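You operate a simulated robot arm through the tools that you are given. There is no shell and no other tool. Be economical: measure what you need, move in short steps, check, and stop when the job is done.

You are at the controls of a simulated robot arm. One attempt, no reset.

## Task
Stack the jar that says "primer" from the top of the green bench on top of the jar that says "grease". Take the brown hinge from the top of the blue bench and leave it on the grey pad card. Put the 8 steel block from the top of the blue bench in the green tub and the 4 steel block on the blue mat. The order is free. Set down upright: steel block.

The check looks at the end state, three seconds after you hand in, the way a careful person would. Anything else that was tipped, shoved, dropped, spilled or broken makes it a failure.

## Robot
A 6-joint arm with a four-finger gripper on a trunk, on a base that drives. Base frame: it is fixed to the floor where the robot stands at the start and does not move with it; the origin is under the middle of the robot, x ahead of it, y to its left, z up; the surface under the hand at the start is at about z = 850. Lengths are in mm, angles in rad, forces in N, time in s.
Its first joint turns from -2.897 to 2.897 rad. Places, roughly: blue mat [-1400, 3000, 900]; brown hinge [-1750, 0, 750]; green tub [-1750, 750, 1000]; grey pad card [-1750, 0, 750]; steel block [-1750, 1250, 750]. Payload 3.67 kg.
Tool frame: the origin (TCP) lies between the finger pads and is the grasp point; the fingertips stand 28 mm ahead of it; z points along the fingers, y is the line along which they close. The gripper opens to 112 mm. The gripper's body begins 73 mm behind the TCP.
Orientation is that of the tool frame in the base frame, as a unit quaternion [w, x, y, z]. With the fingers straight down and closing along the base's y, the tool's x points along the base's -x, its y along +y and its z along -z.

## Interface
- The arm moves only by the tool jog_arm. Its argument "steps" is a list of rows, each a list of 7 numbers: the shift along the tool's x, y, z in mm, then the turn, a rotation vector about the tool's x, y, z in rad, then the finger opening in mm, from 0 to 112. In form: [[tx, ty, tz, ax, ay, az, grip], ...]. A call has 1 to 10 rows; each row is the pose to reach, as a shift and turn from the pose commanded when the call began, along the tool's axes at that moment. A row lasts 0.2 s, in which the tool goes at most 50 mm and 0.15 rad; a call with a longer step from one row to the next is refused whole, and so is a gripper value outside its range. A pose out of reach is approached as far as the arm can. The call stops where the force on the tool passes 40 N (or 10 N more than at its start, if that is more) or the arm is blocked; 0.2 s more then pass. The fingers move at their own pace and stop on an object; they squeeze with about 38 N. The grip force told is the motor's: it shows also when the fingers shut on nothing. Time passes only in rows, and 0.2 s behind the last, so rows that repeat a pose let the fingers close. It gives the time, the measured TCP pose, the force on the tool (base axes), the opening and the grip force at its end, in the units of the frame above (readings bear some noise), with the torque about the TCP (base axes, N m) and any sound that the robot's microphone picked up.
- Cameras (640 x 400 px; columns grow to the right, rows downward): "scene" is now at [108, 181.3, 1353.2]; the picture's right is [-0.37, -0.93, 0.00], its down [-0.33, 0.13, -0.94] and it looks along [0.87, -0.35, -0.35] (base axes); focal length 256 px, centre (320, 200). "wrist" rides on the gripper at [60, -18, -104] in the tool frame; the picture's right is [0.29, 0.96, 0.00], its down [-0.80, 0.24, -0.55] and it looks along [-0.53, 0.16, 0.83] (tool axes); focal length 234 px, centre (320, 200).
- grab_frame(camera): a new picture of that camera. The clock stands still meanwhile.
- steer(legs): drives the robot by 1 to 6 legs, each [ahead, left, turn to the left] in mm, mm and rad, along the robot's own axes; the way and the turn of a leg run together, so that a leg with both is an arc; at most 1500 mm and 3.142 rad a leg. The arm and the cameras ride along, it lands a little off, and it stops where it bumps. It gives what a move gives.
- pan_tilt(pan, tilt): turns the head with the scene camera to pan (to the left, within 2.496 rad either way) and tilt (down, from -0.506 to 1.204), counted from straight ahead of the robot. It gives what a move gives.
- probe_pixels(camera, pixels): for up to 12 pixels [column, row] of the newest picture of that camera ("zoom" is the newest enlarged one), the place [x, y, z] in the base frame of the surface seen there, good to about 2 mm. The clock stands still meanwhile.
- enlarge(camera, box): a new picture of the part [left, top, right, bottom] of that camera's present view, enlarged. The clock stands still meanwhile.
- finish_job(): hands the job in; it is judged then, once.

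Work in short steps. Measure before you move; look again where a grasp or a placing could have gone wrong, and mend it. You have 110 turns and 90 pictures in all, those below and enlarged ones among them. Open the gripper and draw the arm clear of the work before you hand the job in, unless the task says otherwise.

The tools are called after "Call:" as name(argument=value, ...) on one line, values as JSON. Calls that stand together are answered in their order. jog_arm: Moves the arm, as the interface text tells. Its arguments: {"type":"object","properties":{"steps":{"type":"array"}},"required":["steps"]} The other tools are called the same way: steer (legs) drives the base; pan_tilt (pan, tilt) turns the head that bears the scene camera; grab_frame (camera) takes a picture; probe_pixels (camera, pixels) gives the place of the surface under pixels of a picture; enlarge (camera, box) takes an enlarged picture of a part of a camera's view; finish_job () hands the job in.

At the start:

```text
t: 0.0
eef_pos: [569.6, -253.5, 1173.5]
tool_rot: [0.0, 0.0, 1.0, 0.0]
ft_force: [-1.1, 0.4, -0.6]
torque: [-0.04, 0.03, 0.02]
width: 111.8
grip_force: 0.0
robot x, y, heading: [-3.9, 2.3, -0.001]
head pan, tilt: [-0.379, 0.36]
```

scene: 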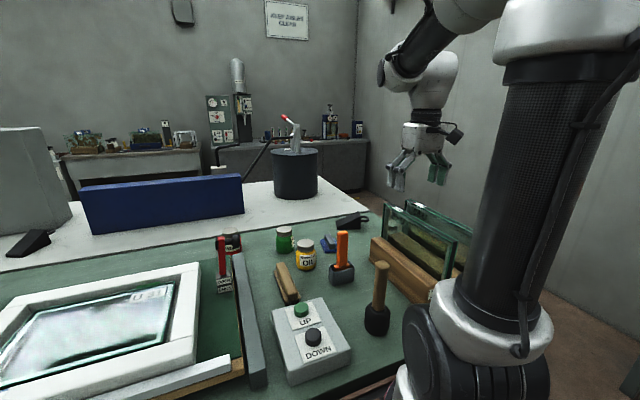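
wrist: 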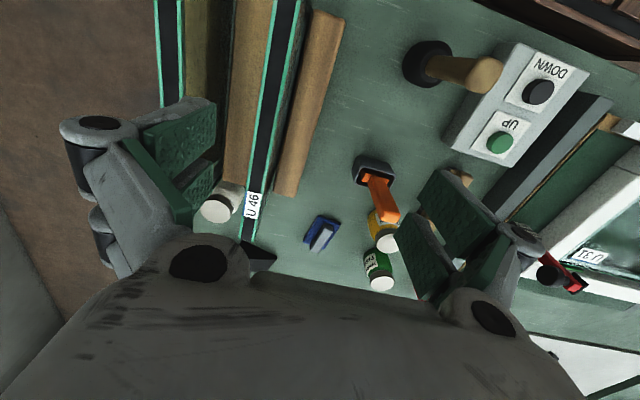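

The scene shows the green bench with jars near (232,240), (285,238), (304,255). I zoom in on them to read the labels.

Call:
enlarge(camera="scene", box=[200, 200, 400, 325])

Call:
enlarge(camera="wrist", box=[180, 140, 440, 302])

```text
3.20 times, centred on (300, 262) of scene
```

zoom: 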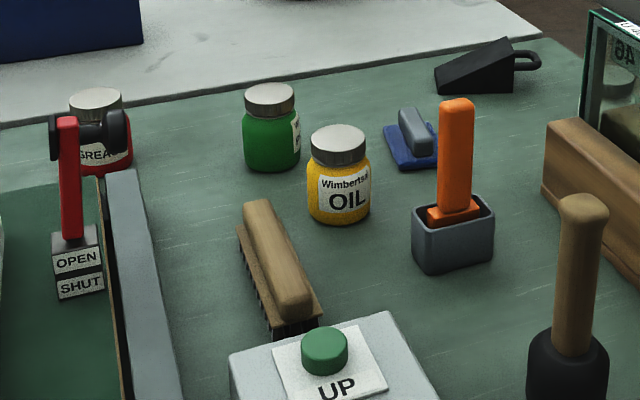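

```text
2.46 times, centred on (310, 221) of wrist
```

zoom: 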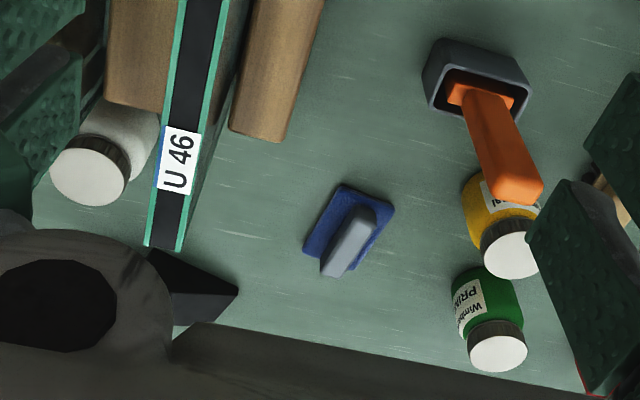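

The green jar reads "PRI…", the red one "GREASE". I measure jars and neighbours.

Call:
grab_frame(camera="scene")

Call:
probe_pixels(camera="scene", pixels=[[284, 229], [284, 240], [285, 254], [230, 230], [236, 248], [305, 244], [342, 233], [221, 238], [219, 242], [237, 240], [240, 262], [327, 242]])

Call:
probe_pixels(camera="zoom", pixels=[[497, 353], [470, 300], [512, 250], [88, 175], [470, 290], [530, 190], [176, 165], [230, 300]])

Call:
enlarge(camera="wrist", box=[340, 200, 440, 300])

```text
85 pictures are left
```

scene: 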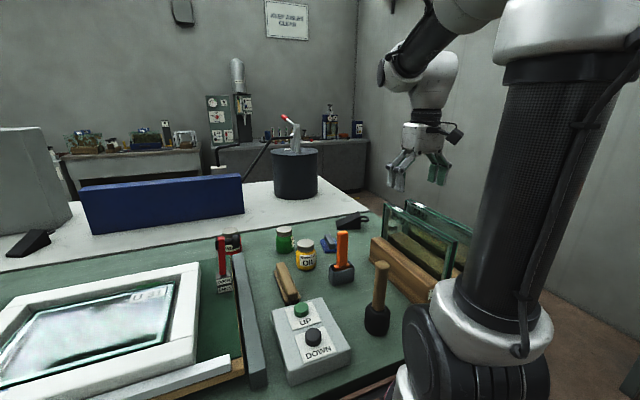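

```text
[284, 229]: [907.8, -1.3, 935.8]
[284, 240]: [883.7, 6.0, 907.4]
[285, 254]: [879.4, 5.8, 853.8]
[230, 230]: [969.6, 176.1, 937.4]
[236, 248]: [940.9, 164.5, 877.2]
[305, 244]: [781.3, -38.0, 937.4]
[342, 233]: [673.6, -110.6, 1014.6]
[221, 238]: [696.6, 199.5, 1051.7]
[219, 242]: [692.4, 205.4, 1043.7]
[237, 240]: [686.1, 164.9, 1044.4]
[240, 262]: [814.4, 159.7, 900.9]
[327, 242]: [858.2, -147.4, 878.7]
```

```text
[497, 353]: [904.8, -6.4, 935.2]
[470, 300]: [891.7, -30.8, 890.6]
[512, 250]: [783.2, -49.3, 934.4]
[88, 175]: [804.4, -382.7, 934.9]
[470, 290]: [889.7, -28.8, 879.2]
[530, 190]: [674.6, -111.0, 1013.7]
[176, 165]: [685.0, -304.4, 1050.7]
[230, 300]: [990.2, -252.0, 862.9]
```

```text
4.00 times, centred on (390, 250) of wrist
```

zoom: 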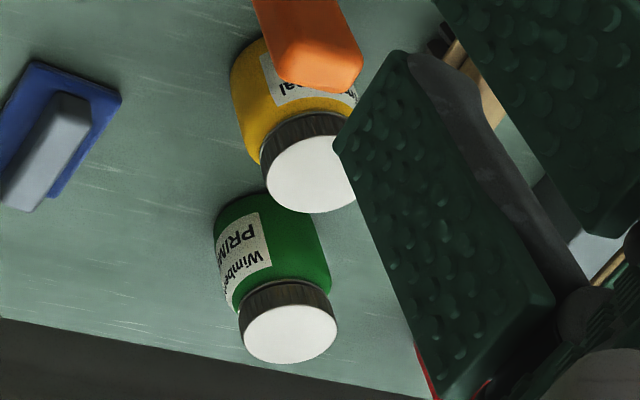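

Primer is the green jar. I look down ahead to see the bench's near edge and both jars better.

Call:
pan_tilt(pan=0.0, tilt=0.75)

Call:
grab_frame(camera="scene")

Call:
enlarge(camera="scene", box=[280, 60, 440, 160])

```text
t: 0.9
eef_pos: [570.8, -255.1, 1173.0]
tool_rot: [0.0, 0.0, 1.0, -0.001]
ft_force: [-0.6, 0.3, -0.4]
torque: [0.01, 0.03, 0.0]
width: 112.0
grip_force: 0.0
robot x, y, heading: [1.8, -1.3, 0.001]
head pan, tilt: [0.0, 0.75]
```

```text
83 pictures are left
```

scene: 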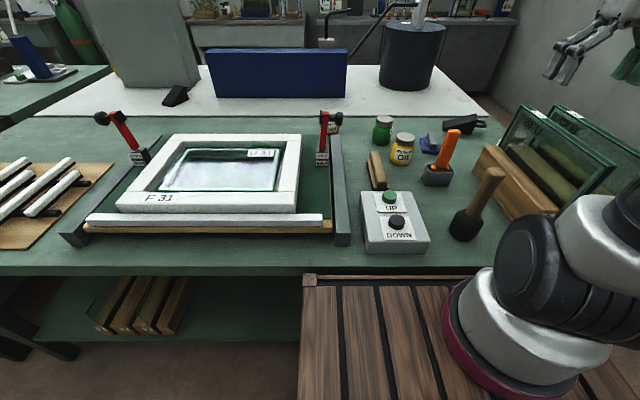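

```text
4.00 times, centred on (360, 110) of scene
```

zoom: 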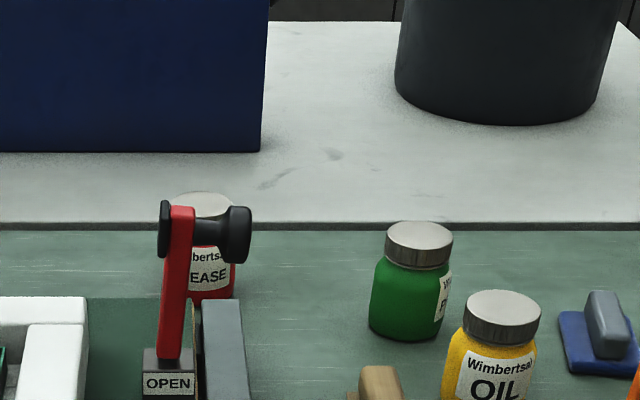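

I probe lid edges, lever head, bench edge and the slatted deck edge.

Call:
probe_pixels(camera="zoom", pixels=[[418, 226], [388, 236], [450, 240], [420, 247], [420, 233], [200, 194], [185, 200], [228, 200], [210, 280], [234, 205], [165, 208], [152, 360]])

Call:
probe_pixels(camera="scene", pixels=[[300, 266], [300, 280], [420, 268], [420, 284], [470, 380], [340, 300], [390, 215], [330, 118]])

```text
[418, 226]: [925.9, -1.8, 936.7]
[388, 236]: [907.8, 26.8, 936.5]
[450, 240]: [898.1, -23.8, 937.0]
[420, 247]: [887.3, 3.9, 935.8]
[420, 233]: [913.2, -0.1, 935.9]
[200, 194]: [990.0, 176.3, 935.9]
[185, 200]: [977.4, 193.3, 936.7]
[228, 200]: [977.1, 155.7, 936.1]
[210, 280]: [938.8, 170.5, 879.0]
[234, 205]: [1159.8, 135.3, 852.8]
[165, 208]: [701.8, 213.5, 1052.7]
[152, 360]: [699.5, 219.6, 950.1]
```

```text
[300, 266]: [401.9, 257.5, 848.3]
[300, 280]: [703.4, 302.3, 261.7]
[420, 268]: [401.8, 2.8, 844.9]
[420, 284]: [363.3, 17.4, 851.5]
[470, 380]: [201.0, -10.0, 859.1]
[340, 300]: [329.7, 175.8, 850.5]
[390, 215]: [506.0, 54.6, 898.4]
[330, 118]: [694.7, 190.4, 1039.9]
```

The deck edge (x≈382) is only ~20 mm from the bench (x≈402), so I slide left to shorten the reach to the grease jar.

Call:
steer(legs=[[0, 110, 0]])

```text
t: 2.0
eef_pos: [571.0, -143.8, 1172.3]
tool_rot: [0.0, 0.0, 1.0, 0.0]
ft_force: [0.6, 0.3, 0.5]
torque: [0.02, 0.0, 0.03]
width: 112.1
grip_force: 0.0
robot x, y, heading: [0.3, 110.6, 0.0]
head pan, tilt: [0.0, 0.75]
```

Now move at height to above the primer jar (906, 1).

Call:
jog_arm(steps=[[-42, 18, 0, 0, 0, 0, 112], [-84, 36, 0, 0, 0, 0, 112], [-126, 54, 0, 0, 0, 0, 112], [-168, 72, 0, 0, 0, 0, 112], [-210, 90, 0, 0, 0, 0, 112], [-252, 108, 0, 0, 0, 0, 112], [-294, 126, 0, 0, 0, 0, 112], [-335, 145, 0, 0, 0, 0, 112], [-335, 145, 40, 0, 0, 0, 112], [-335, 145, 80, 0, 0, 0, 112]])

Call:
grab_frame(camera="wrist")

```text
t: 4.2
eef_pos: [907.0, 1.1, 1092.2]
tool_rot: [0.0, 0.0, 1.0, 0.001]
ft_force: [-0.8, -0.4, -0.8]
torque: [0.02, -0.03, 0.01]
width: 111.8
grip_force: 0.2
robot x, y, heading: [0.5, 110.3, 0.004]
head pan, tilt: [0.0, 0.75]
```

```text
81 pictures are left
```

wrist: 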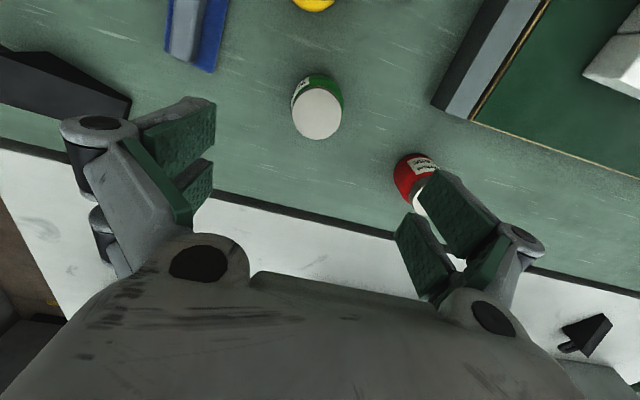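

Lid at (317,113); I probe its rim points for the centre.

Call:
probe_pixels(camera="wrist", pixels=[[317, 115], [295, 112], [340, 112], [318, 137], [316, 93], [303, 131], [332, 131]])

```text
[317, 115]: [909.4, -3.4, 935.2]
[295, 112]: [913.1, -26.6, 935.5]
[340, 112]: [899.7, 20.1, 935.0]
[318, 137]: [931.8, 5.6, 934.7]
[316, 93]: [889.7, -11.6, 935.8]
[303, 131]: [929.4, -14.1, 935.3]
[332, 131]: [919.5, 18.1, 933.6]
```

Centre is about (908,-2.5). I descend to TCP z≈900, with open fingers, then close.

Call:
jog_arm(steps=[[-1, -3.6, 45, 0, 0, 0, 112], [-1, -3.6, 90, 0, 0, 0, 112], [-1, -3.6, 135, 0, 0, 0, 112], [-1, -3.6, 170, 0, 0, 0, 112], [-1, -3.6, 192, 0, 0, 0, 112]])

Call:
jog_arm(steps=[[0, 0, 0, 0, 0, 0, 80], [0, 0, 0, 0, 0, 0, 65], [0, 0, 0, 0, 0, 0, 50], [0, 0, 0, 0, 0, 0, 40], [0, 0, 0, 0, 0, 0, 40]])

```text
t: 5.5
eef_pos: [907.8, -2.9, 900.4]
tool_rot: [-0.001, 0.001, 1.0, 0.0]
ft_force: [0.2, 0.0, 0.9]
torque: [0.02, -0.03, 0.01]
width: 111.9
grip_force: 0.0
robot x, y, heading: [-0.1, 108.2, -0.002]
head pan, tilt: [0.0, 0.75]
```

```text
t: 6.7
eef_pos: [908.7, -2.3, 900.3]
tool_rot: [0.0, 0.0, 1.0, 0.0]
ft_force: [-0.2, 1.0, -0.1]
torque: [0.03, 0.03, 0.01]
width: 62.1
grip_force: 37.6
robot x, y, heading: [1.4, 105.2, 0.0]
head pan, tilt: [0.0, 0.75]
```

Gripped at 62 mm. I lift, move back a bit toward y≈100 and look at the grease jar by wrist camera.

Call:
jog_arm(steps=[[0, 0, -20, 0, 0, 0, 40], [0, 0, -60, 0, 0, 0, 40], [0, 0, -100, 0, 0, 0, 40], [0, 0, -145, 0, 0, 0, 40], [0, 0, -180, 0, 0, 0, 40], [0, 40, -180, 0, 0, 0, 40], [0, 80, -180, 0, 0, 0, 40]])

Call:
grab_frame(camera="wrist")

```text
t: 8.2
eef_pos: [907.9, 74.8, 1082.1]
tool_rot: [0.0, 0.001, 1.0, -0.001]
ft_force: [0.6, -0.9, -2.7]
torque: [0.05, 0.02, -0.01]
width: 62.0
grip_force: 37.9
robot x, y, heading: [-3.2, 106.7, 0.003]
head pan, tilt: [0.0, 0.75]
```

```text
80 pictures are left
```

wrist: 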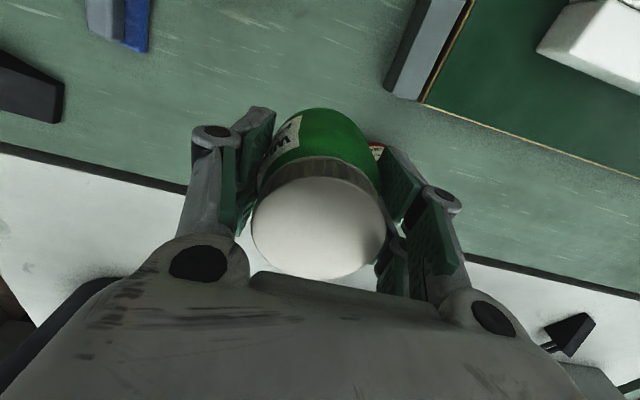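

The held jar hides the grease jar. I probe the held lid and move further left to see the grease jar from the other side, also taking a scene look.

Call:
probe_pixels(camera="wrist", pixels=[[318, 230], [258, 222], [380, 222], [322, 270], [316, 185]])

Call:
jog_arm(steps=[[20, 45, 0, 0, 0, 0, 40], [40, 90, 0, 0, 0, 0, 40], [50, 135, 0, 0, 0, 0, 40], [50, 180, 0, 0, 0, 0, 40], [50, 210, 0, 0, 0, 0, 40]])

Call:
grab_frame(camera="wrist")

Call:
grab_frame(camera="scene")

```text
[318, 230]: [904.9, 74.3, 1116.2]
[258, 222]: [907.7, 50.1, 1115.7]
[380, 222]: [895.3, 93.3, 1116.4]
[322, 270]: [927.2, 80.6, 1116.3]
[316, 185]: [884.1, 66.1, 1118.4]
```

```text
t: 9.4
eef_pos: [853.9, 285.2, 1081.2]
tool_rot: [0.0, 0.001, 1.0, 0.001]
ft_force: [-0.1, -0.7, -1.6]
torque: [0.04, 0.01, -0.01]
width: 61.8
grip_force: 38.0
robot x, y, heading: [-1.2, 108.9, -0.001]
head pan, tilt: [0.0, 0.75]
```

```text
79 pictures are left
```

wrist: 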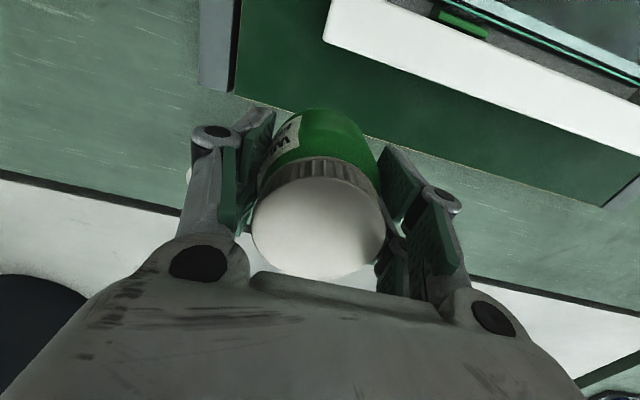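

```text
78 pictures are left
```

scene: 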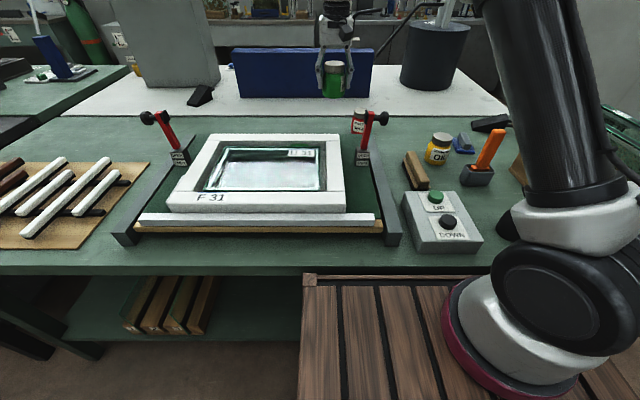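

The grease jar is visible at (358,122) in the scene; zoom and measure.

Call:
enlarge(camera="scene", box=[328, 95, 392, 135])

```text
10.00 times, centred on (360, 115) of scene
```

zoom: 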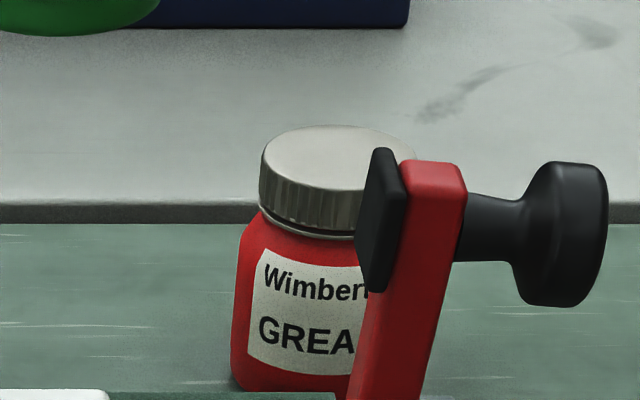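

Call:
probe_pixels(camera="zoom", pixels=[[265, 155], [411, 150], [340, 128], [320, 187], [335, 155], [290, 180], [290, 133], [385, 132], [265, 165]])

```text
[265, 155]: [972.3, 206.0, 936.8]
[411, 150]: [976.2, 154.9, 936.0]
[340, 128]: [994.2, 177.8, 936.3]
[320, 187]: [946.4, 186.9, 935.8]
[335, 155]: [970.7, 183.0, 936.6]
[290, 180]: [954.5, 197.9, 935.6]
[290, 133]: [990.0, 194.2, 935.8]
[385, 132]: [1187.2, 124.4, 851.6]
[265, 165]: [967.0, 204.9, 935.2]
```

Grease lid centre ≈ (970.5, 180.5). Move above it with the jar's bottom ~45 mm clear, then compare both by scene camera.

Call:
jog_arm(steps=[[-29, -26, 0, 0, 0, 0, 40], [-58, -52, 0, 0, 0, 0, 40], [-87, -78, 0, 0, 0, 0, 40], [-116.5, -104.5, 0, 0, 0, 0, 40], [-116.5, -104.5, 30, 0, 0, 0, 40], [-116.5, -104.5, 60, 0, 0, 0, 40], [-116.5, -104.5, 60, 0, 0, 0, 40]])

Call:
enlarge(camera="scene", box=[312, 75, 408, 135])

```text
t: 11.1
eef_pos: [972.6, 181.5, 1021.6]
tool_rot: [0.0, 0.0, 1.0, 0.0]
ft_force: [-0.3, -0.5, -2.6]
torque: [0.01, 0.0, 0.02]
width: 62.1
grip_force: 37.9
robot x, y, heading: [1.3, 108.3, -0.003]
head pan, tilt: [0.0, 0.75]
```

```text
6.67 times, centred on (360, 105) of scene
```

zoom: 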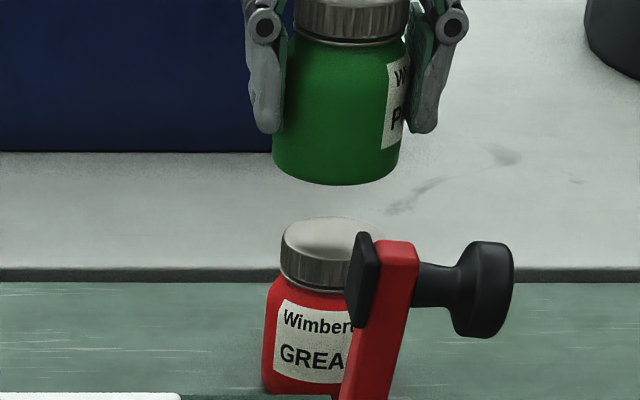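

Lateral alignment looks good (green axis projects to ~col 328, grease lid centre ~330). Check depth by probing fronts.

Call:
probe_pixels(camera="zoom", pixels=[[338, 130], [338, 165], [300, 130], [380, 130], [310, 380], [320, 300], [325, 268], [350, 20], [300, 268]])

```text
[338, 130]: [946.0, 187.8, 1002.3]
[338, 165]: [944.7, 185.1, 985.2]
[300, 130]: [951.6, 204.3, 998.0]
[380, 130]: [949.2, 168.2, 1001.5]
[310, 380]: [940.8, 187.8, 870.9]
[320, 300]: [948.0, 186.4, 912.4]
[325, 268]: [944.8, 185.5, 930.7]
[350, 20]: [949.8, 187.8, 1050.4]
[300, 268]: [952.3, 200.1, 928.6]
```

Lid fronts: green x≈950, grease ≈945, so shift −3.5 in x and lower to contact.

Call:
jog_arm(steps=[[3.5, 0, 15, 0, 0, 0, 40], [3.5, 0, 27, 0, 0, 0, 40], [3.5, 0, 31, 0, 0, 0, 40], [3.5, 0, 33.5, 0, 0, 0, 40], [3.5, 0, 35, 0, 0, 0, 40]])

Call:
enlarge(camera="scene", box=[312, 75, 408, 135])

```text
t: 12.2
eef_pos: [969.3, 181.2, 988.5]
tool_rot: [0.0, 0.0, 1.0, 0.0]
ft_force: [-0.1, 0.1, -2.1]
torque: [-0.02, 0.01, 0.0]
width: 61.8
grip_force: 38.0
robot x, y, heading: [-0.7, 110.3, -0.0]
head pan, tilt: [0.0, 0.75]
```

```text
6.67 times, centred on (360, 105) of scene
```

zoom: 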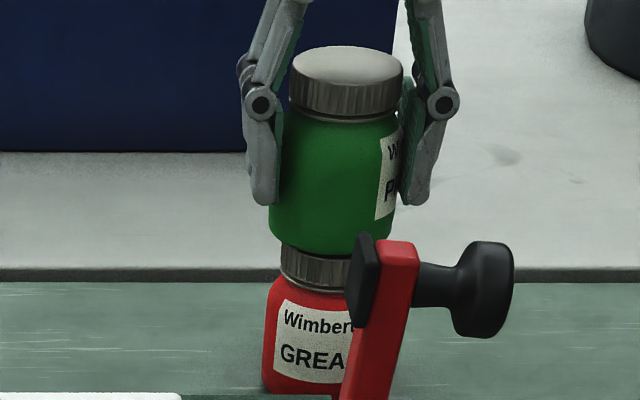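

Aligned, not yet in contact (z force −2.1). Lower by small steps until force.

Call:
jog_arm(steps=[[0, 0, 1, 0, 0, 0, 40], [0, 0, 2, 0, 0, 0, 40], [0, 0, 3, 0, 0, 0, 40]])

```text
t: 13.1
eef_pos: [969.2, 181.8, 985.6]
tool_rot: [0.001, 0.0, 1.0, 0.0]
ft_force: [-2.9, 0.3, 17.8]
torque: [-0.05, 0.49, 0.01]
width: 61.9
grip_force: 38.1
robot x, y, heading: [-0.1, 106.2, -0.008]
head pan, tilt: [0.0, 0.75]
```

Contact made. Relax 1 mm, open the fingers gradually.

Call:
jog_arm(steps=[[0, 0, -1, 0, 0, 0, 40], [0, 0, -1, 0, 0, 0, 64], [0, 0, -1, 0, 0, 0, 72], [0, 0, -1, 0, 0, 0, 90], [0, 0, -1, 0, 0, 0, 108], [0, 0, -1, 0, 0, 0, 108]])

Call:
enlarge(camera="scene", box=[312, 75, 408, 135])

```text
t: 14.4
eef_pos: [969.6, 181.5, 984.5]
tool_rot: [-0.001, -0.001, 1.0, 0.0]
ft_force: [-0.3, 0.1, -0.3]
torque: [0.0, 0.04, 0.04]
width: 107.9
grip_force: 0.2
robot x, y, heading: [1.7, 109.4, -0.001]
head pan, tilt: [0.0, 0.75]
```

```text
6.67 times, centred on (360, 105) of scene
```

zoom: 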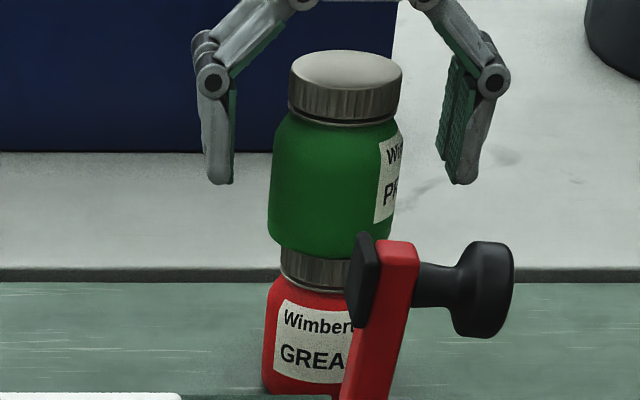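

Stack stands. Raise straight up, then retract toward the robot, and look behind.

Call:
jog_arm(steps=[[0, 0, -40, 0, 0, 0, 110], [0, 0, -85, 0, 0, 0, 110], [0, 0, -130, 0, 0, 0, 110], [0, 0, -175, 0, 0, 0, 110], [0, 0, -210, 0, 0, 0, 110], [50, -5, -210, 0, 0, 0, 110], [100, -10, -210, 0, 0, 0, 110], [150, -15, -210, 0, 0, 0, 110], [200, -20, -210, 0, 0, 0, 110], [250, -25, -210, 0, 0, 0, 110]])

Call:
jog_arm(steps=[[40, -20, 0, 0, 0, 0, 110], [80, -40, 0, 0, 0, 0, 110], [120, -60, 0, 0, 0, 0, 110], [150, -80, 0, 0, 0, 0, 110]])

Call:
pan_tilt(pan=2.4, tilt=0.3)

Call:
grab_frame(camera="scene")

```text
refused: row 6 steps farther than a row can; nothing moved
```

```text
t: 15.4
eef_pos: [817.6, 104.7, 985.1]
tool_rot: [-0.001, 0.0, 1.0, 0.0]
ft_force: [0.1, 0.3, -0.1]
torque: [0.01, 0.04, 0.02]
width: 109.9
grip_force: 0.1
robot x, y, heading: [-1.6, 109.0, 0.002]
head pan, tilt: [0.0, 0.75]
```

```text
t: 17.6
eef_pos: [817.5, 104.9, 986.0]
tool_rot: [0.0, 0.0, 1.0, 0.001]
ft_force: [-0.6, -1.0, -0.9]
torque: [0.03, -0.01, 0.04]
width: 109.7
grip_force: 0.1
robot x, y, heading: [1.5, 110.7, -0.004]
head pan, tilt: [2.4, 0.3]
```

```text
73 pictures are left
```

scene: 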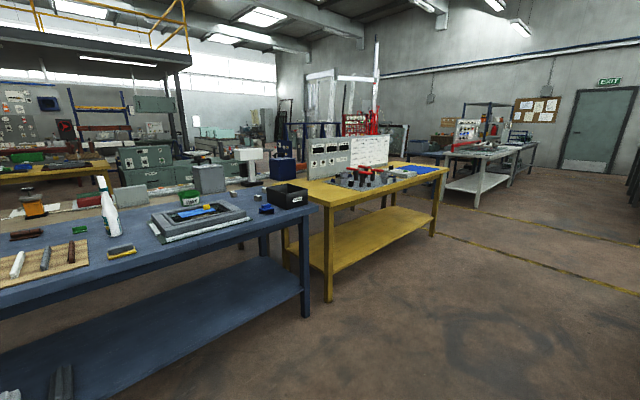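

The lift was refused while the following retreat ran sideways at jar height — my error. I check whether the stack still stands.

Call:
pan_tilt(pan=0.0, tilt=0.75)

Call:
grab_frame(camera="scene")

Call:
enlarge(camera="scene", box=[312, 75, 408, 135])

```text
t: 19.9
eef_pos: [818.6, 105.1, 985.4]
tool_rot: [0.001, 0.0, 1.0, 0.0]
ft_force: [-0.3, 0.2, 0.3]
torque: [0.01, -0.03, 0.0]
width: 109.8
grip_force: 0.0
robot x, y, heading: [-7.3, 105.9, 0.001]
head pan, tilt: [0.0, 0.75]
```

```text
72 pictures are left
```

scene: 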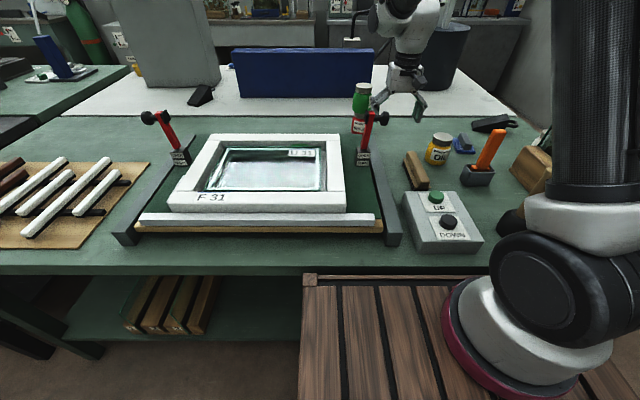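

```text
6.67 times, centred on (360, 105) of scene
```

zoom: 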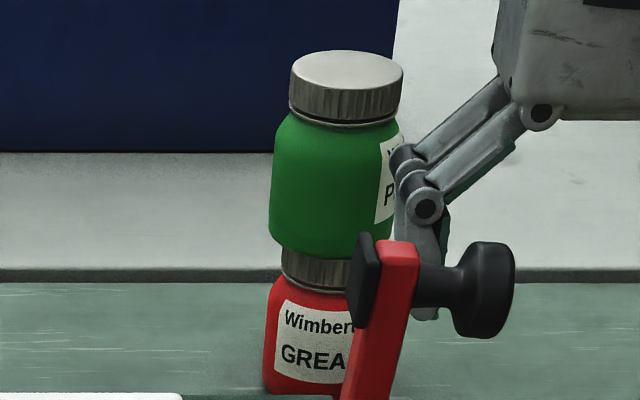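

The stack is untouched. Raise straight up, then look behind from left.

Call:
jog_arm(steps=[[0, 0, -45, 0, 0, 0, 110], [0, 0, -90, 0, 0, 0, 110], [0, 0, -135, 0, 0, 0, 110], [0, 0, -180, 0, 0, 0, 110], [0, 0, -225, 0, 0, 0, 110], [45, 0, -225, 0, 0, 0, 110], [90, 0, -225, 0, 0, 0, 110], [135, 0, -225, 0, 0, 0, 110], [180, 0, -225, 0, 0, 0, 110], [225, 0, -225, 0, 0, 0, 110]])

Call:
pan_tilt(pan=2.45, tilt=0.4)

Call:
grab_frame(camera="scene")

```text
t: 22.1
eef_pos: [594.5, 103.7, 1204.7]
tool_rot: [0.0, 0.001, 1.0, 0.0]
ft_force: [0.1, -0.4, -1.0]
torque: [-0.01, 0.05, 0.01]
width: 110.2
grip_force: 0.1
robot x, y, heading: [2.6, 110.4, -0.005]
head pan, tilt: [0.0, 0.75]
```

```text
t: 24.3
eef_pos: [593.8, 102.1, 1206.2]
tool_rot: [0.0, 0.0, 1.0, 0.0]
ft_force: [-0.7, 0.7, -0.2]
torque: [0.03, 0.0, -0.04]
width: 110.1
grip_force: 0.0
robot x, y, heading: [-1.1, 111.2, -0.003]
head pan, tilt: [2.45, 0.4]
```

```text
70 pictures are left
```

scene: 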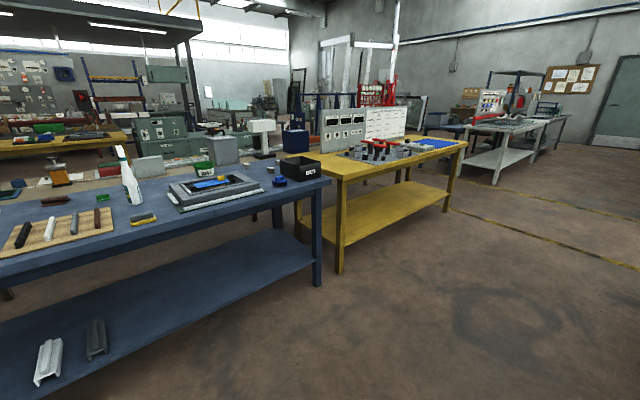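

Probe the blue bench edges and visible items.

Call:
probe_pixels(camera="scene", pixels=[[325, 184], [130, 237], [20, 268], [345, 178], [460, 143], [203, 168], [300, 170], [430, 143], [320, 280], [205, 185], [45, 360], [372, 155]])

Call:
enlarge(camera="scene", box=[0, 120, 320, 280])

```text
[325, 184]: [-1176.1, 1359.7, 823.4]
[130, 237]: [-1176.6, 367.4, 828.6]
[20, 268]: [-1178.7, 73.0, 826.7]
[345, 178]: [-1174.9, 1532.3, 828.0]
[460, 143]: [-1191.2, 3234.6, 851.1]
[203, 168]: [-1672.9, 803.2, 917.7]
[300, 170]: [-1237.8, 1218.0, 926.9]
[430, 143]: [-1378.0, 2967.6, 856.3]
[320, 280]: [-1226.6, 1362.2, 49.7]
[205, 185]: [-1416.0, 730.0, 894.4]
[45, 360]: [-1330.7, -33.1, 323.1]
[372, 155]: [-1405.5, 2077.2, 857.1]
```

```text
2.00 times, centred on (160, 200) of scene
```

zoom: 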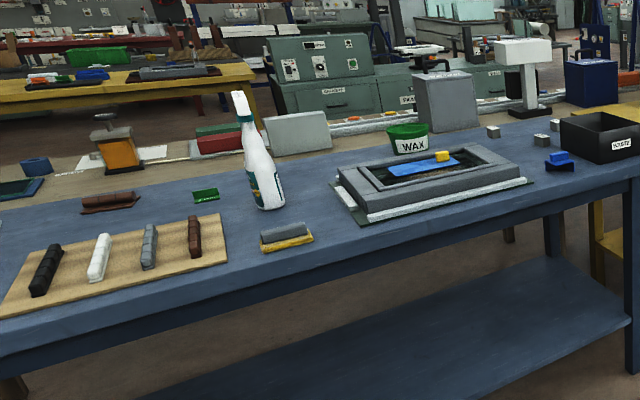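

Blue bench front edge is x≈−1176, top z≈830. I back off, turn around and slide to y≈850 at safe distance.

Call:
steer(legs=[[-350, 0, 0], [0, 0, 3.1416], [0, -740, 0], [300, 0, 0]])

Call:
pan_tilt(pan=0.0, tilt=0.5)

Call:
grab_frame(camera="scene")

```text
refused: 3.1416 is not a number from -3.14159 to 3.14159
```

```text
t: 26.5
eef_pos: [595.5, 102.9, 1206.5]
tool_rot: [0.0, 0.0, 1.0, 0.0]
ft_force: [-0.1, -0.2, 0.5]
torque: [-0.01, -0.02, 0.0]
width: 110.1
grip_force: 0.2
robot x, y, heading: [2.7, 110.7, -0.0]
head pan, tilt: [0.0, 0.499]
```

```text
68 pictures are left
```

scene: 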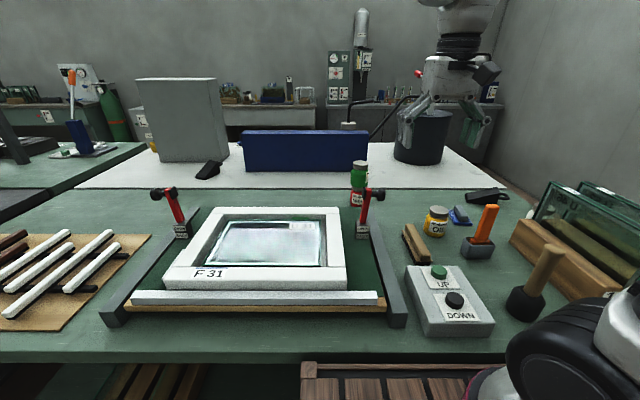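

Turn value slightly too large; retry with 3.1415.

Call:
steer(legs=[[-350, 0, 0], [0, 0, 3.1415], [0, -740, 0], [300, 0, 0]])

Call:
grab_frame(camera="scene")

```text
t: 41.4
eef_pos: [-1225.5, 902.5, 1206.8]
tool_rot: [0.0, 1.0, -0.024, 0.0]
ft_force: [-0.3, 0.4, -0.3]
torque: [-0.02, 0.02, 0.02]
width: 110.1
grip_force: 0.0
robot x, y, heading: [-628.9, 869.0, 3.092]
head pan, tilt: [0.0, 0.499]
```

```text
67 pictures are left
```

scene: 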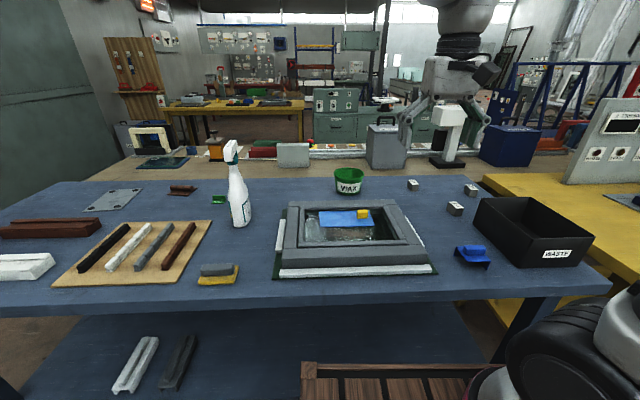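

Zoom in on the right-hand blocks and the left-hand hinges.

Call:
enlarge(camera="scene", box=[390, 165, 510, 240])

Call:
probe_pixels(camera="scene", pixels=[[412, 184], [455, 207], [470, 188], [348, 174], [348, 195], [183, 188], [220, 199], [115, 198], [240, 145], [475, 255], [535, 190], [240, 200]])

Call:
enlarge(camera="scene", box=[70, 165, 260, 285])

```text
5.33 times, centred on (450, 202) of scene
```

zoom: 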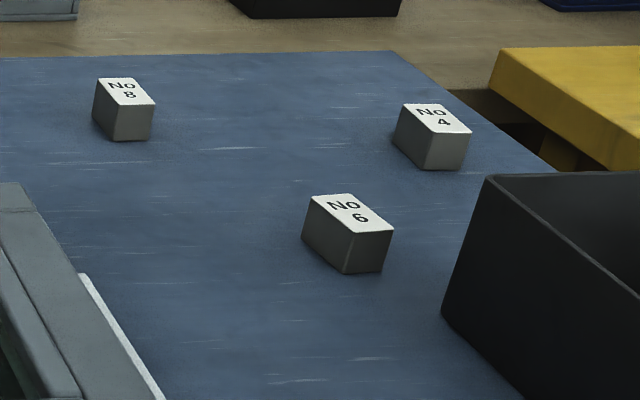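

```text
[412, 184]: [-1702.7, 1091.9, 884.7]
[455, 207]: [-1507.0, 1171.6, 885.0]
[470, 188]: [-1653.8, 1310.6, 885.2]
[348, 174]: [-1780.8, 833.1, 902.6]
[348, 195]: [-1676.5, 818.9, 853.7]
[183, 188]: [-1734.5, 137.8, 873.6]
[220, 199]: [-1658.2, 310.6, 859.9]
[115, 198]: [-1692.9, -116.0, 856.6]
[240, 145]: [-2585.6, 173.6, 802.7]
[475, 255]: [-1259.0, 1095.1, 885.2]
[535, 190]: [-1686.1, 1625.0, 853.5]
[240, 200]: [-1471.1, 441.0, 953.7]
```

```text
3.33 times, centred on (165, 225) of scene
```

zoom: 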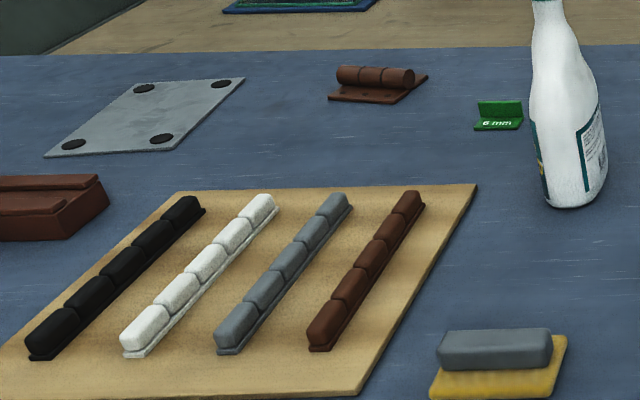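

Blocks read: 8 at (−1703,1092), 6, and 4 at (−1654,1311), tops z 885; tub near (−1730,826). Straighten the heading and drive up to the bench.

Call:
steer(legs=[[0, 0, 0.0495], [120, -90, 0]])

Call:
pan_tilt(pan=0.0, tilt=0.75)

Call:
grab_frame(camera="scene")

```text
t: 43.2
eef_pos: [-1348.1, 961.0, 1205.6]
tool_rot: [0.0, 1.0, 0.001, 0.001]
ft_force: [0.7, 0.1, -0.3]
torque: [0.02, -0.01, 0.0]
width: 109.9
grip_force: 0.0
robot x, y, heading: [-755.4, 955.8, -3.138]
head pan, tilt: [0.0, 0.499]
```

```text
t: 43.9
eef_pos: [-1348.7, 960.7, 1205.9]
tool_rot: [0.001, 1.0, 0.0, 0.0]
ft_force: [0.4, -0.6, -0.5]
torque: [-0.01, -0.01, 0.02]
width: 109.8
grip_force: 0.1
robot x, y, heading: [-748.8, 956.2, -3.144]
head pan, tilt: [0.0, 0.75]
```

```text
64 pictures are left
```

scene: 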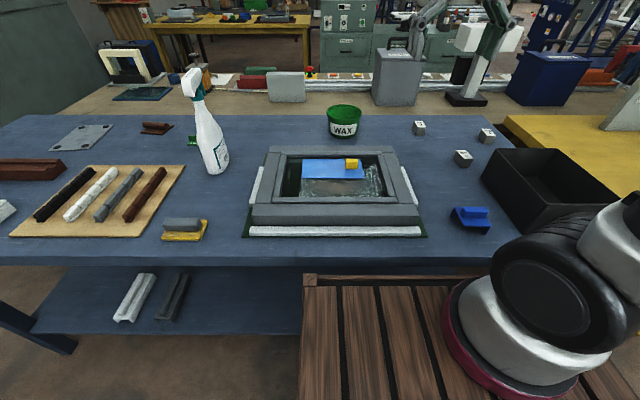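

Call:
enlarge(camera="scene", box=[310, 80, 510, 205])

Call:
probe_pixels(camera="scene", pixels=[[344, 106], [344, 116], [344, 110], [330, 112], [359, 112], [344, 138], [405, 262], [405, 290], [344, 121]])

Call:
probe_pixels(camera="zoom", pixels=[[348, 134], [368, 133], [375, 142], [356, 142], [360, 165], [548, 162], [572, 160], [583, 171], [562, 172], [570, 195]])

```text
3.20 times, centred on (410, 142) of scene
```

zoom: 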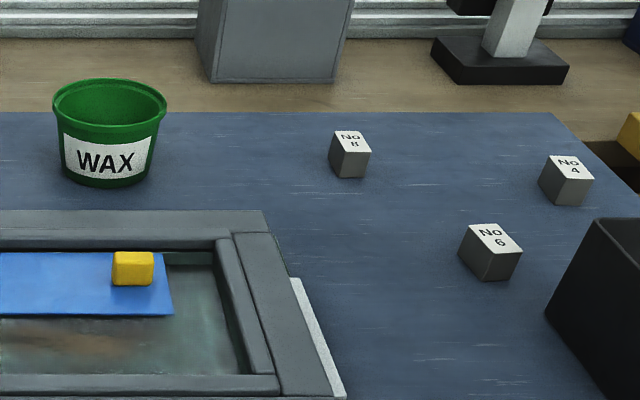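

```text
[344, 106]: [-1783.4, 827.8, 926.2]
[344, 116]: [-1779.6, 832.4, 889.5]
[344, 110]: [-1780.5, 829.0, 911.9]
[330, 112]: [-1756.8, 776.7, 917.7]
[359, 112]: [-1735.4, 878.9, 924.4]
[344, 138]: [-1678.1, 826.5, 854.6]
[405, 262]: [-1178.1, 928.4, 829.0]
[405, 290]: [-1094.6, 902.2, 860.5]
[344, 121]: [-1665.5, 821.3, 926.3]
```

```text
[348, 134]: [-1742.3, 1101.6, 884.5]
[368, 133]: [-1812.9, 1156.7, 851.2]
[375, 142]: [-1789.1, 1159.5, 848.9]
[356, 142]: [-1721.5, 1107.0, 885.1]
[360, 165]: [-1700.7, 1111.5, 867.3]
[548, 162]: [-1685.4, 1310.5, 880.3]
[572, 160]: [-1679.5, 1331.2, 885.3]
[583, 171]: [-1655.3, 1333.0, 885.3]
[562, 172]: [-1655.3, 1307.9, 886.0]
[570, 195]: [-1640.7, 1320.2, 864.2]
```

Drive 25 mm closer, then move the tool above the 8 block for a wrist view.

Call:
steer(legs=[[25, 0, 0]])

Call:
jog_arm(steps=[[-42, -17, 0, 0, 0, 0, 110], [-84, -34, 0, 0, 0, 0, 110], [-126, -51, 0, 0, 0, 0, 110], [-168, -68, 0, 0, 0, 0, 110], [-210, -85, 0, 0, 0, 0, 110], [-252, -102, 0, 0, 0, 0, 110], [-294, -119, 0, 0, 0, 0, 110], [-330, -139, 0, 0, 0, 0, 110], [-330, -139, 40, 0, 0, 0, 110], [-330, -139, 85, 0, 0, 0, 110]])

Call:
grab_frame(camera="wrist")

```text
t: 44.7
eef_pos: [-1373.1, 961.4, 1206.1]
tool_rot: [0.0, 1.0, 0.0, -0.001]
ft_force: [0.3, -0.3, -1.0]
torque: [0.02, -0.04, 0.01]
width: 110.2
grip_force: 0.1
robot x, y, heading: [-779.5, 953.8, -3.146]
head pan, tilt: [0.0, 0.75]
```

```text
t: 46.9
eef_pos: [-1701.6, 1098.3, 1119.3]
tool_rot: [0.0, 1.0, 0.0, -0.001]
ft_force: [1.0, -0.1, 0.5]
torque: [0.03, 0.03, 0.0]
width: 109.8
grip_force: 0.1
robot x, y, heading: [-779.4, 954.4, -3.142]
head pan, tilt: [0.0, 0.75]
```

```text
62 pictures are left
```

wrist: 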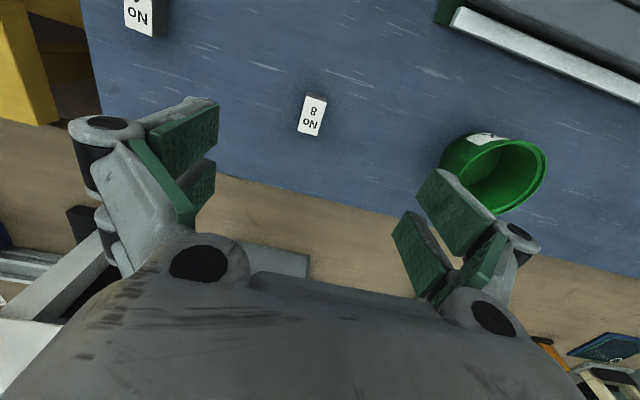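

Probe the 8 block's top corners from an enlarged wrist view.

Call:
enlarge(camera="wrist", box=[280, 80, 344, 150])

```text
5.71 times, centred on (312, 115) of wrist
```

zoom: 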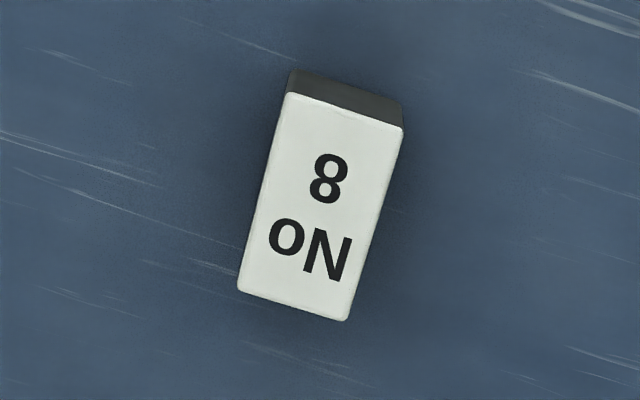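

Call:
probe_pixels(camera="zoom", pixels=[[291, 97], [400, 130], [344, 318], [241, 288], [322, 208], [266, 192], [372, 222]])

```text
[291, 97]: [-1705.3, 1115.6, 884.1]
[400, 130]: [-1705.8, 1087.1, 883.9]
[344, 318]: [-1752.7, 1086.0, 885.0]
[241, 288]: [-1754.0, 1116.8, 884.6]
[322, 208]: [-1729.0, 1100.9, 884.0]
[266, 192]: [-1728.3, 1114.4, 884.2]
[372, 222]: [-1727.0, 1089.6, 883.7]
```

Block is 50×30, axis-aligned, centre (−1729.5,1101). Descend to TCP z≈885 and close.

Call:
jog_arm(steps=[[-28, -3, 20, 0, 0, 0, 90], [-28, -3, 65, 0, 0, 0, 80], [-28, -3, 110, 0, 0, 0, 80], [-28, -3, 155, 0, 0, 0, 80], [-28, -3, 195, 0, 0, 0, 80], [-28, -3, 220, 0, 0, 0, 80], [-28, -3, 234, 0, 0, 0, 80]])

Call:
jog_arm(steps=[[0, 0, 0, 0, 0, 0, 45], [0, 0, 0, 0, 0, 0, 25], [0, 0, 0, 0, 0, 0, 15], [0, 0, 0, 0, 0, 0, 15]])

```text
t: 48.5
eef_pos: [-1730.2, 1103.5, 887.9]
tool_rot: [0.0, 1.0, 0.001, 0.0]
ft_force: [0.2, -0.9, 0.4]
torque: [0.04, -0.04, 0.0]
width: 79.8
grip_force: 0.0
robot x, y, heading: [-779.2, 954.6, -3.15]
head pan, tilt: [0.0, 0.75]
```

```text
t: 49.5
eef_pos: [-1730.4, 1104.3, 888.8]
tool_rot: [0.0, 1.0, 0.0, 0.0]
ft_force: [0.2, 0.4, -0.4]
torque: [0.01, -0.01, 0.0]
width: 29.9
grip_force: 38.2
robot x, y, heading: [-784.0, 955.5, -3.139]
head pan, tilt: [0.0, 0.75]
```

Gripped (29.9). Lift 130 mm and carry to over the tub (−1724,828).

Call:
jog_arm(steps=[[0, 0, -25, 0, 0, 0, 15], [0, 0, -65, 0, 0, 0, 15], [0, 0, -105, 0, 0, 0, 15], [0, 0, -140, 0, 0, 0, 15], [2, 48, -140, 0, 0, 0, 15], [4, 96, -140, 0, 0, 0, 15], [6, 144, -140, 0, 0, 0, 15], [6, 192, -140, 0, 0, 0, 15], [6, 240, -140, 0, 0, 0, 15], [6, 275, -140, 0, 0, 0, 15]])

Call:
grab_frame(camera="wrist")

Call:
enlarge(camera="scene", box=[290, 60, 402, 130])

```text
t: 51.7
eef_pos: [-1727.4, 830.2, 1026.1]
tool_rot: [0.0, 1.0, -0.001, 0.0]
ft_force: [-1.2, 0.2, -1.4]
torque: [-0.08, -0.02, -0.03]
width: 29.8
grip_force: 37.9
robot x, y, heading: [-777.8, 954.9, 3.141]
head pan, tilt: [0.0, 0.75]
```

```text
60 pictures are left
```

wrist: 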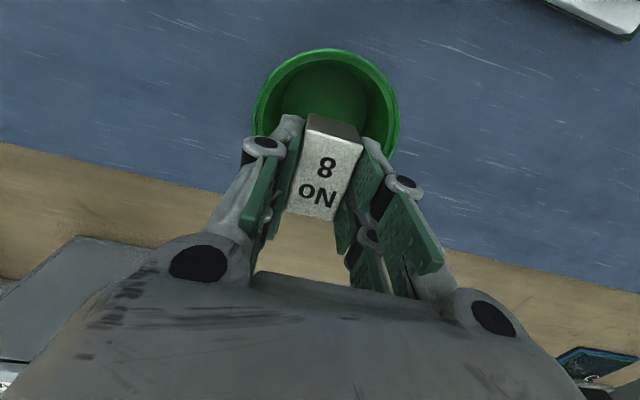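

```text
5.71 times, centred on (346, 95) of scene
```

zoom: 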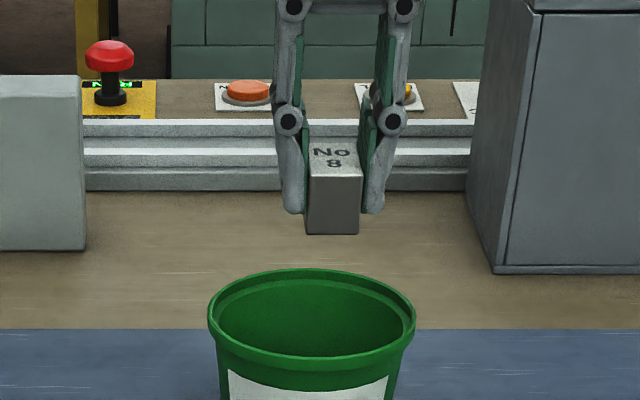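

Probe the tub's rim and floor.

Call:
probe_pixels(camera="wrist", pixels=[[327, 52], [257, 108], [397, 108], [320, 85], [340, 100], [290, 90], [272, 72], [384, 75]])

Call:
probe_pixels(camera="zoom", pixels=[[211, 312], [413, 322], [312, 271], [300, 355], [312, 340], [300, 300], [330, 348], [335, 195]])

```text
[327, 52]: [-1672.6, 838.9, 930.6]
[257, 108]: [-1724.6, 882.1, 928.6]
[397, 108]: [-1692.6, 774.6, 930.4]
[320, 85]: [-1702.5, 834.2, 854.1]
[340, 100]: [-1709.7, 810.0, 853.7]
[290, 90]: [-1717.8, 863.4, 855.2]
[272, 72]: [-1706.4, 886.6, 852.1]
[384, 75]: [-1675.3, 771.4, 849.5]
```

```text
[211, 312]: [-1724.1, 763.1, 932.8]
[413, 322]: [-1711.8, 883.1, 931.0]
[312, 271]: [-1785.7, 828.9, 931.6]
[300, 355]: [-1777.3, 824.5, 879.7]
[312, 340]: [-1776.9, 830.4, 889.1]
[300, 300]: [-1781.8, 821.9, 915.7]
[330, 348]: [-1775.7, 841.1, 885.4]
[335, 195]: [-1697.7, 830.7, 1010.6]
```

Tub centre ≈ (−1724,825), floor z≈854, inner radius ~50. Descend until just above the floor.

Call:
jog_arm(steps=[[4, 4, 20, 0, 0, 0, 15], [4, 4, 50, 0, 0, 0, 15], [4, 4, 80, 0, 0, 0, 15], [4, 4, 105, 0, 0, 0, 15], [4, 4, 122, 0, 0, 0, 15], [4, 4, 128, 0, 0, 0, 15], [4, 4, 131, 0, 0, 0, 15], [4, 4, 133, 0, 0, 0, 15]])

```text
t: 53.5
eef_pos: [-1723.5, 823.4, 894.3]
tool_rot: [0.0, 1.0, 0.0, 0.0]
ft_force: [0.0, 0.1, -1.4]
torque: [0.01, 0.0, -0.03]
width: 29.6
grip_force: 37.8
robot x, y, heading: [-781.2, 953.9, -3.145]
head pan, tilt: [0.0, 0.75]
```

Lower a few more millimetres to contact.

Call:
jog_arm(steps=[[0, 0, 1.5, 0, 0, 0, 15], [0, 0, 3, 0, 0, 0, 15], [0, 0, 4, 0, 0, 0, 15]])

```text
t: 54.3
eef_pos: [-1723.3, 823.8, 892.6]
tool_rot: [0.001, 1.0, 0.0, -0.003]
ft_force: [-2.2, 0.2, 32.1]
torque: [0.05, -0.27, -0.01]
width: 29.7
grip_force: 38.3
robot x, y, heading: [-782.1, 952.1, -3.142]
head pan, tilt: [0.0, 0.75]
```

Touched the floor (32 N). Relax slightly, open to 52 and withdraw straight up.

Call:
jog_arm(steps=[[0, 0, -2, 0, 0, 0, 15], [0, 0, -2, 0, 0, 0, 40], [0, 0, -2, 0, 0, 0, 52], [0, 0, -2, 0, 0, 0, 52], [0, 0, -30, 0, 0, 0, 52], [0, 0, -70, 0, 0, 0, 52], [0, 0, -115, 0, 0, 0, 52], [0, 0, -160, 0, 0, 0, 70], [0, 0, -200, 0, 0, 0, 90]])

Call:
grab_frame(camera="wrist")

```text
t: 56.3
eef_pos: [-1724.9, 823.9, 1091.0]
tool_rot: [0.0, 1.0, 0.0, 0.0]
ft_force: [0.1, -0.5, -0.7]
torque: [0.01, -0.03, 0.0]
width: 89.9
grip_force: 0.0
robot x, y, heading: [-780.5, 955.8, -3.14]
head pan, tilt: [0.0, 0.75]
```

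```text
58 pictures are left
```

wrist: 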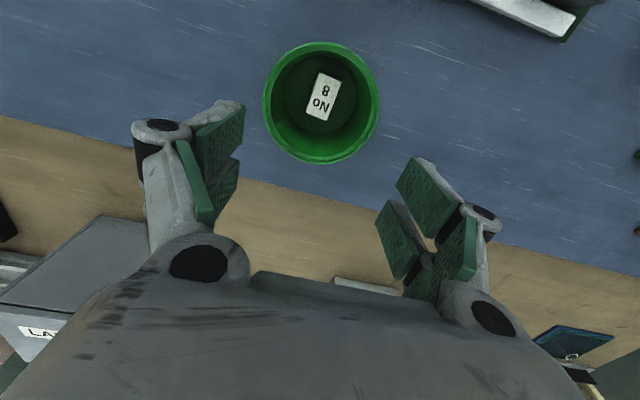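

Block 8 sits upright in the tub. Retract a little and move toward the 4 block at (−1667,1320) at z≈1090.

Call:
jog_arm(steps=[[48, 0, 0, 0, 0, 0, 100], [70, -44, 0, 0, 0, 0, 100], [75, -92, 0, 0, 0, 0, 100], [75, -140, 0, 0, 0, 0, 100], [75, -188, 0, 0, 0, 0, 100], [75, -236, 0, 0, 0, 0, 100], [75, -284, 0, 0, 0, 0, 100], [75, -332, 0, 0, 0, 0, 100], [75, -380, 0, 0, 0, 0, 100]])

Call:
steer(legs=[[0, -110, 0]])

Call:
enlarge(camera="wrist", box=[200, 40, 440, 190])

```text
t: 58.3
eef_pos: [-1646.7, 1203.1, 1092.1]
tool_rot: [0.0, 1.0, 0.001, 0.0]
ft_force: [0.1, -0.5, -0.8]
torque: [0.09, 0.01, 0.0]
width: 100.2
grip_force: 0.0
robot x, y, heading: [-776.0, 952.4, -3.137]
head pan, tilt: [0.0, 0.75]
```

```text
t: 59.5
eef_pos: [-1647.4, 1317.0, 1091.2]
tool_rot: [0.0, 1.0, 0.0, -0.001]
ft_force: [0.9, -0.1, -0.2]
torque: [0.0, 0.02, -0.01]
width: 99.9
grip_force: 0.0
robot x, y, heading: [-777.6, 1064.7, 3.138]
head pan, tilt: [0.0, 0.75]
```

```text
2.67 times, centred on (320, 115) of wrist
```

zoom: 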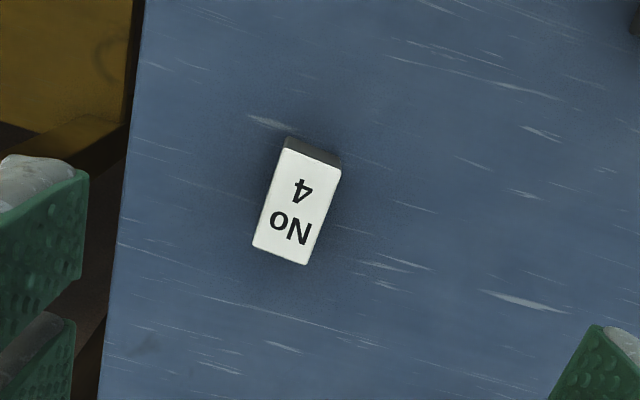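

Call:
probe_pixels(camera="zoom", pixels=[[285, 150], [339, 170], [306, 263], [254, 244], [297, 207], [270, 198], [322, 218]])

```text
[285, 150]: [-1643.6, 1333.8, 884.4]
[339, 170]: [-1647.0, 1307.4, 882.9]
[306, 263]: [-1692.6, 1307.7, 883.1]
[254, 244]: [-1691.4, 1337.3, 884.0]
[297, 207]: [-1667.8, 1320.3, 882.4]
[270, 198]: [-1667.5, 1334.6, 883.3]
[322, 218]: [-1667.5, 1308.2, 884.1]
```

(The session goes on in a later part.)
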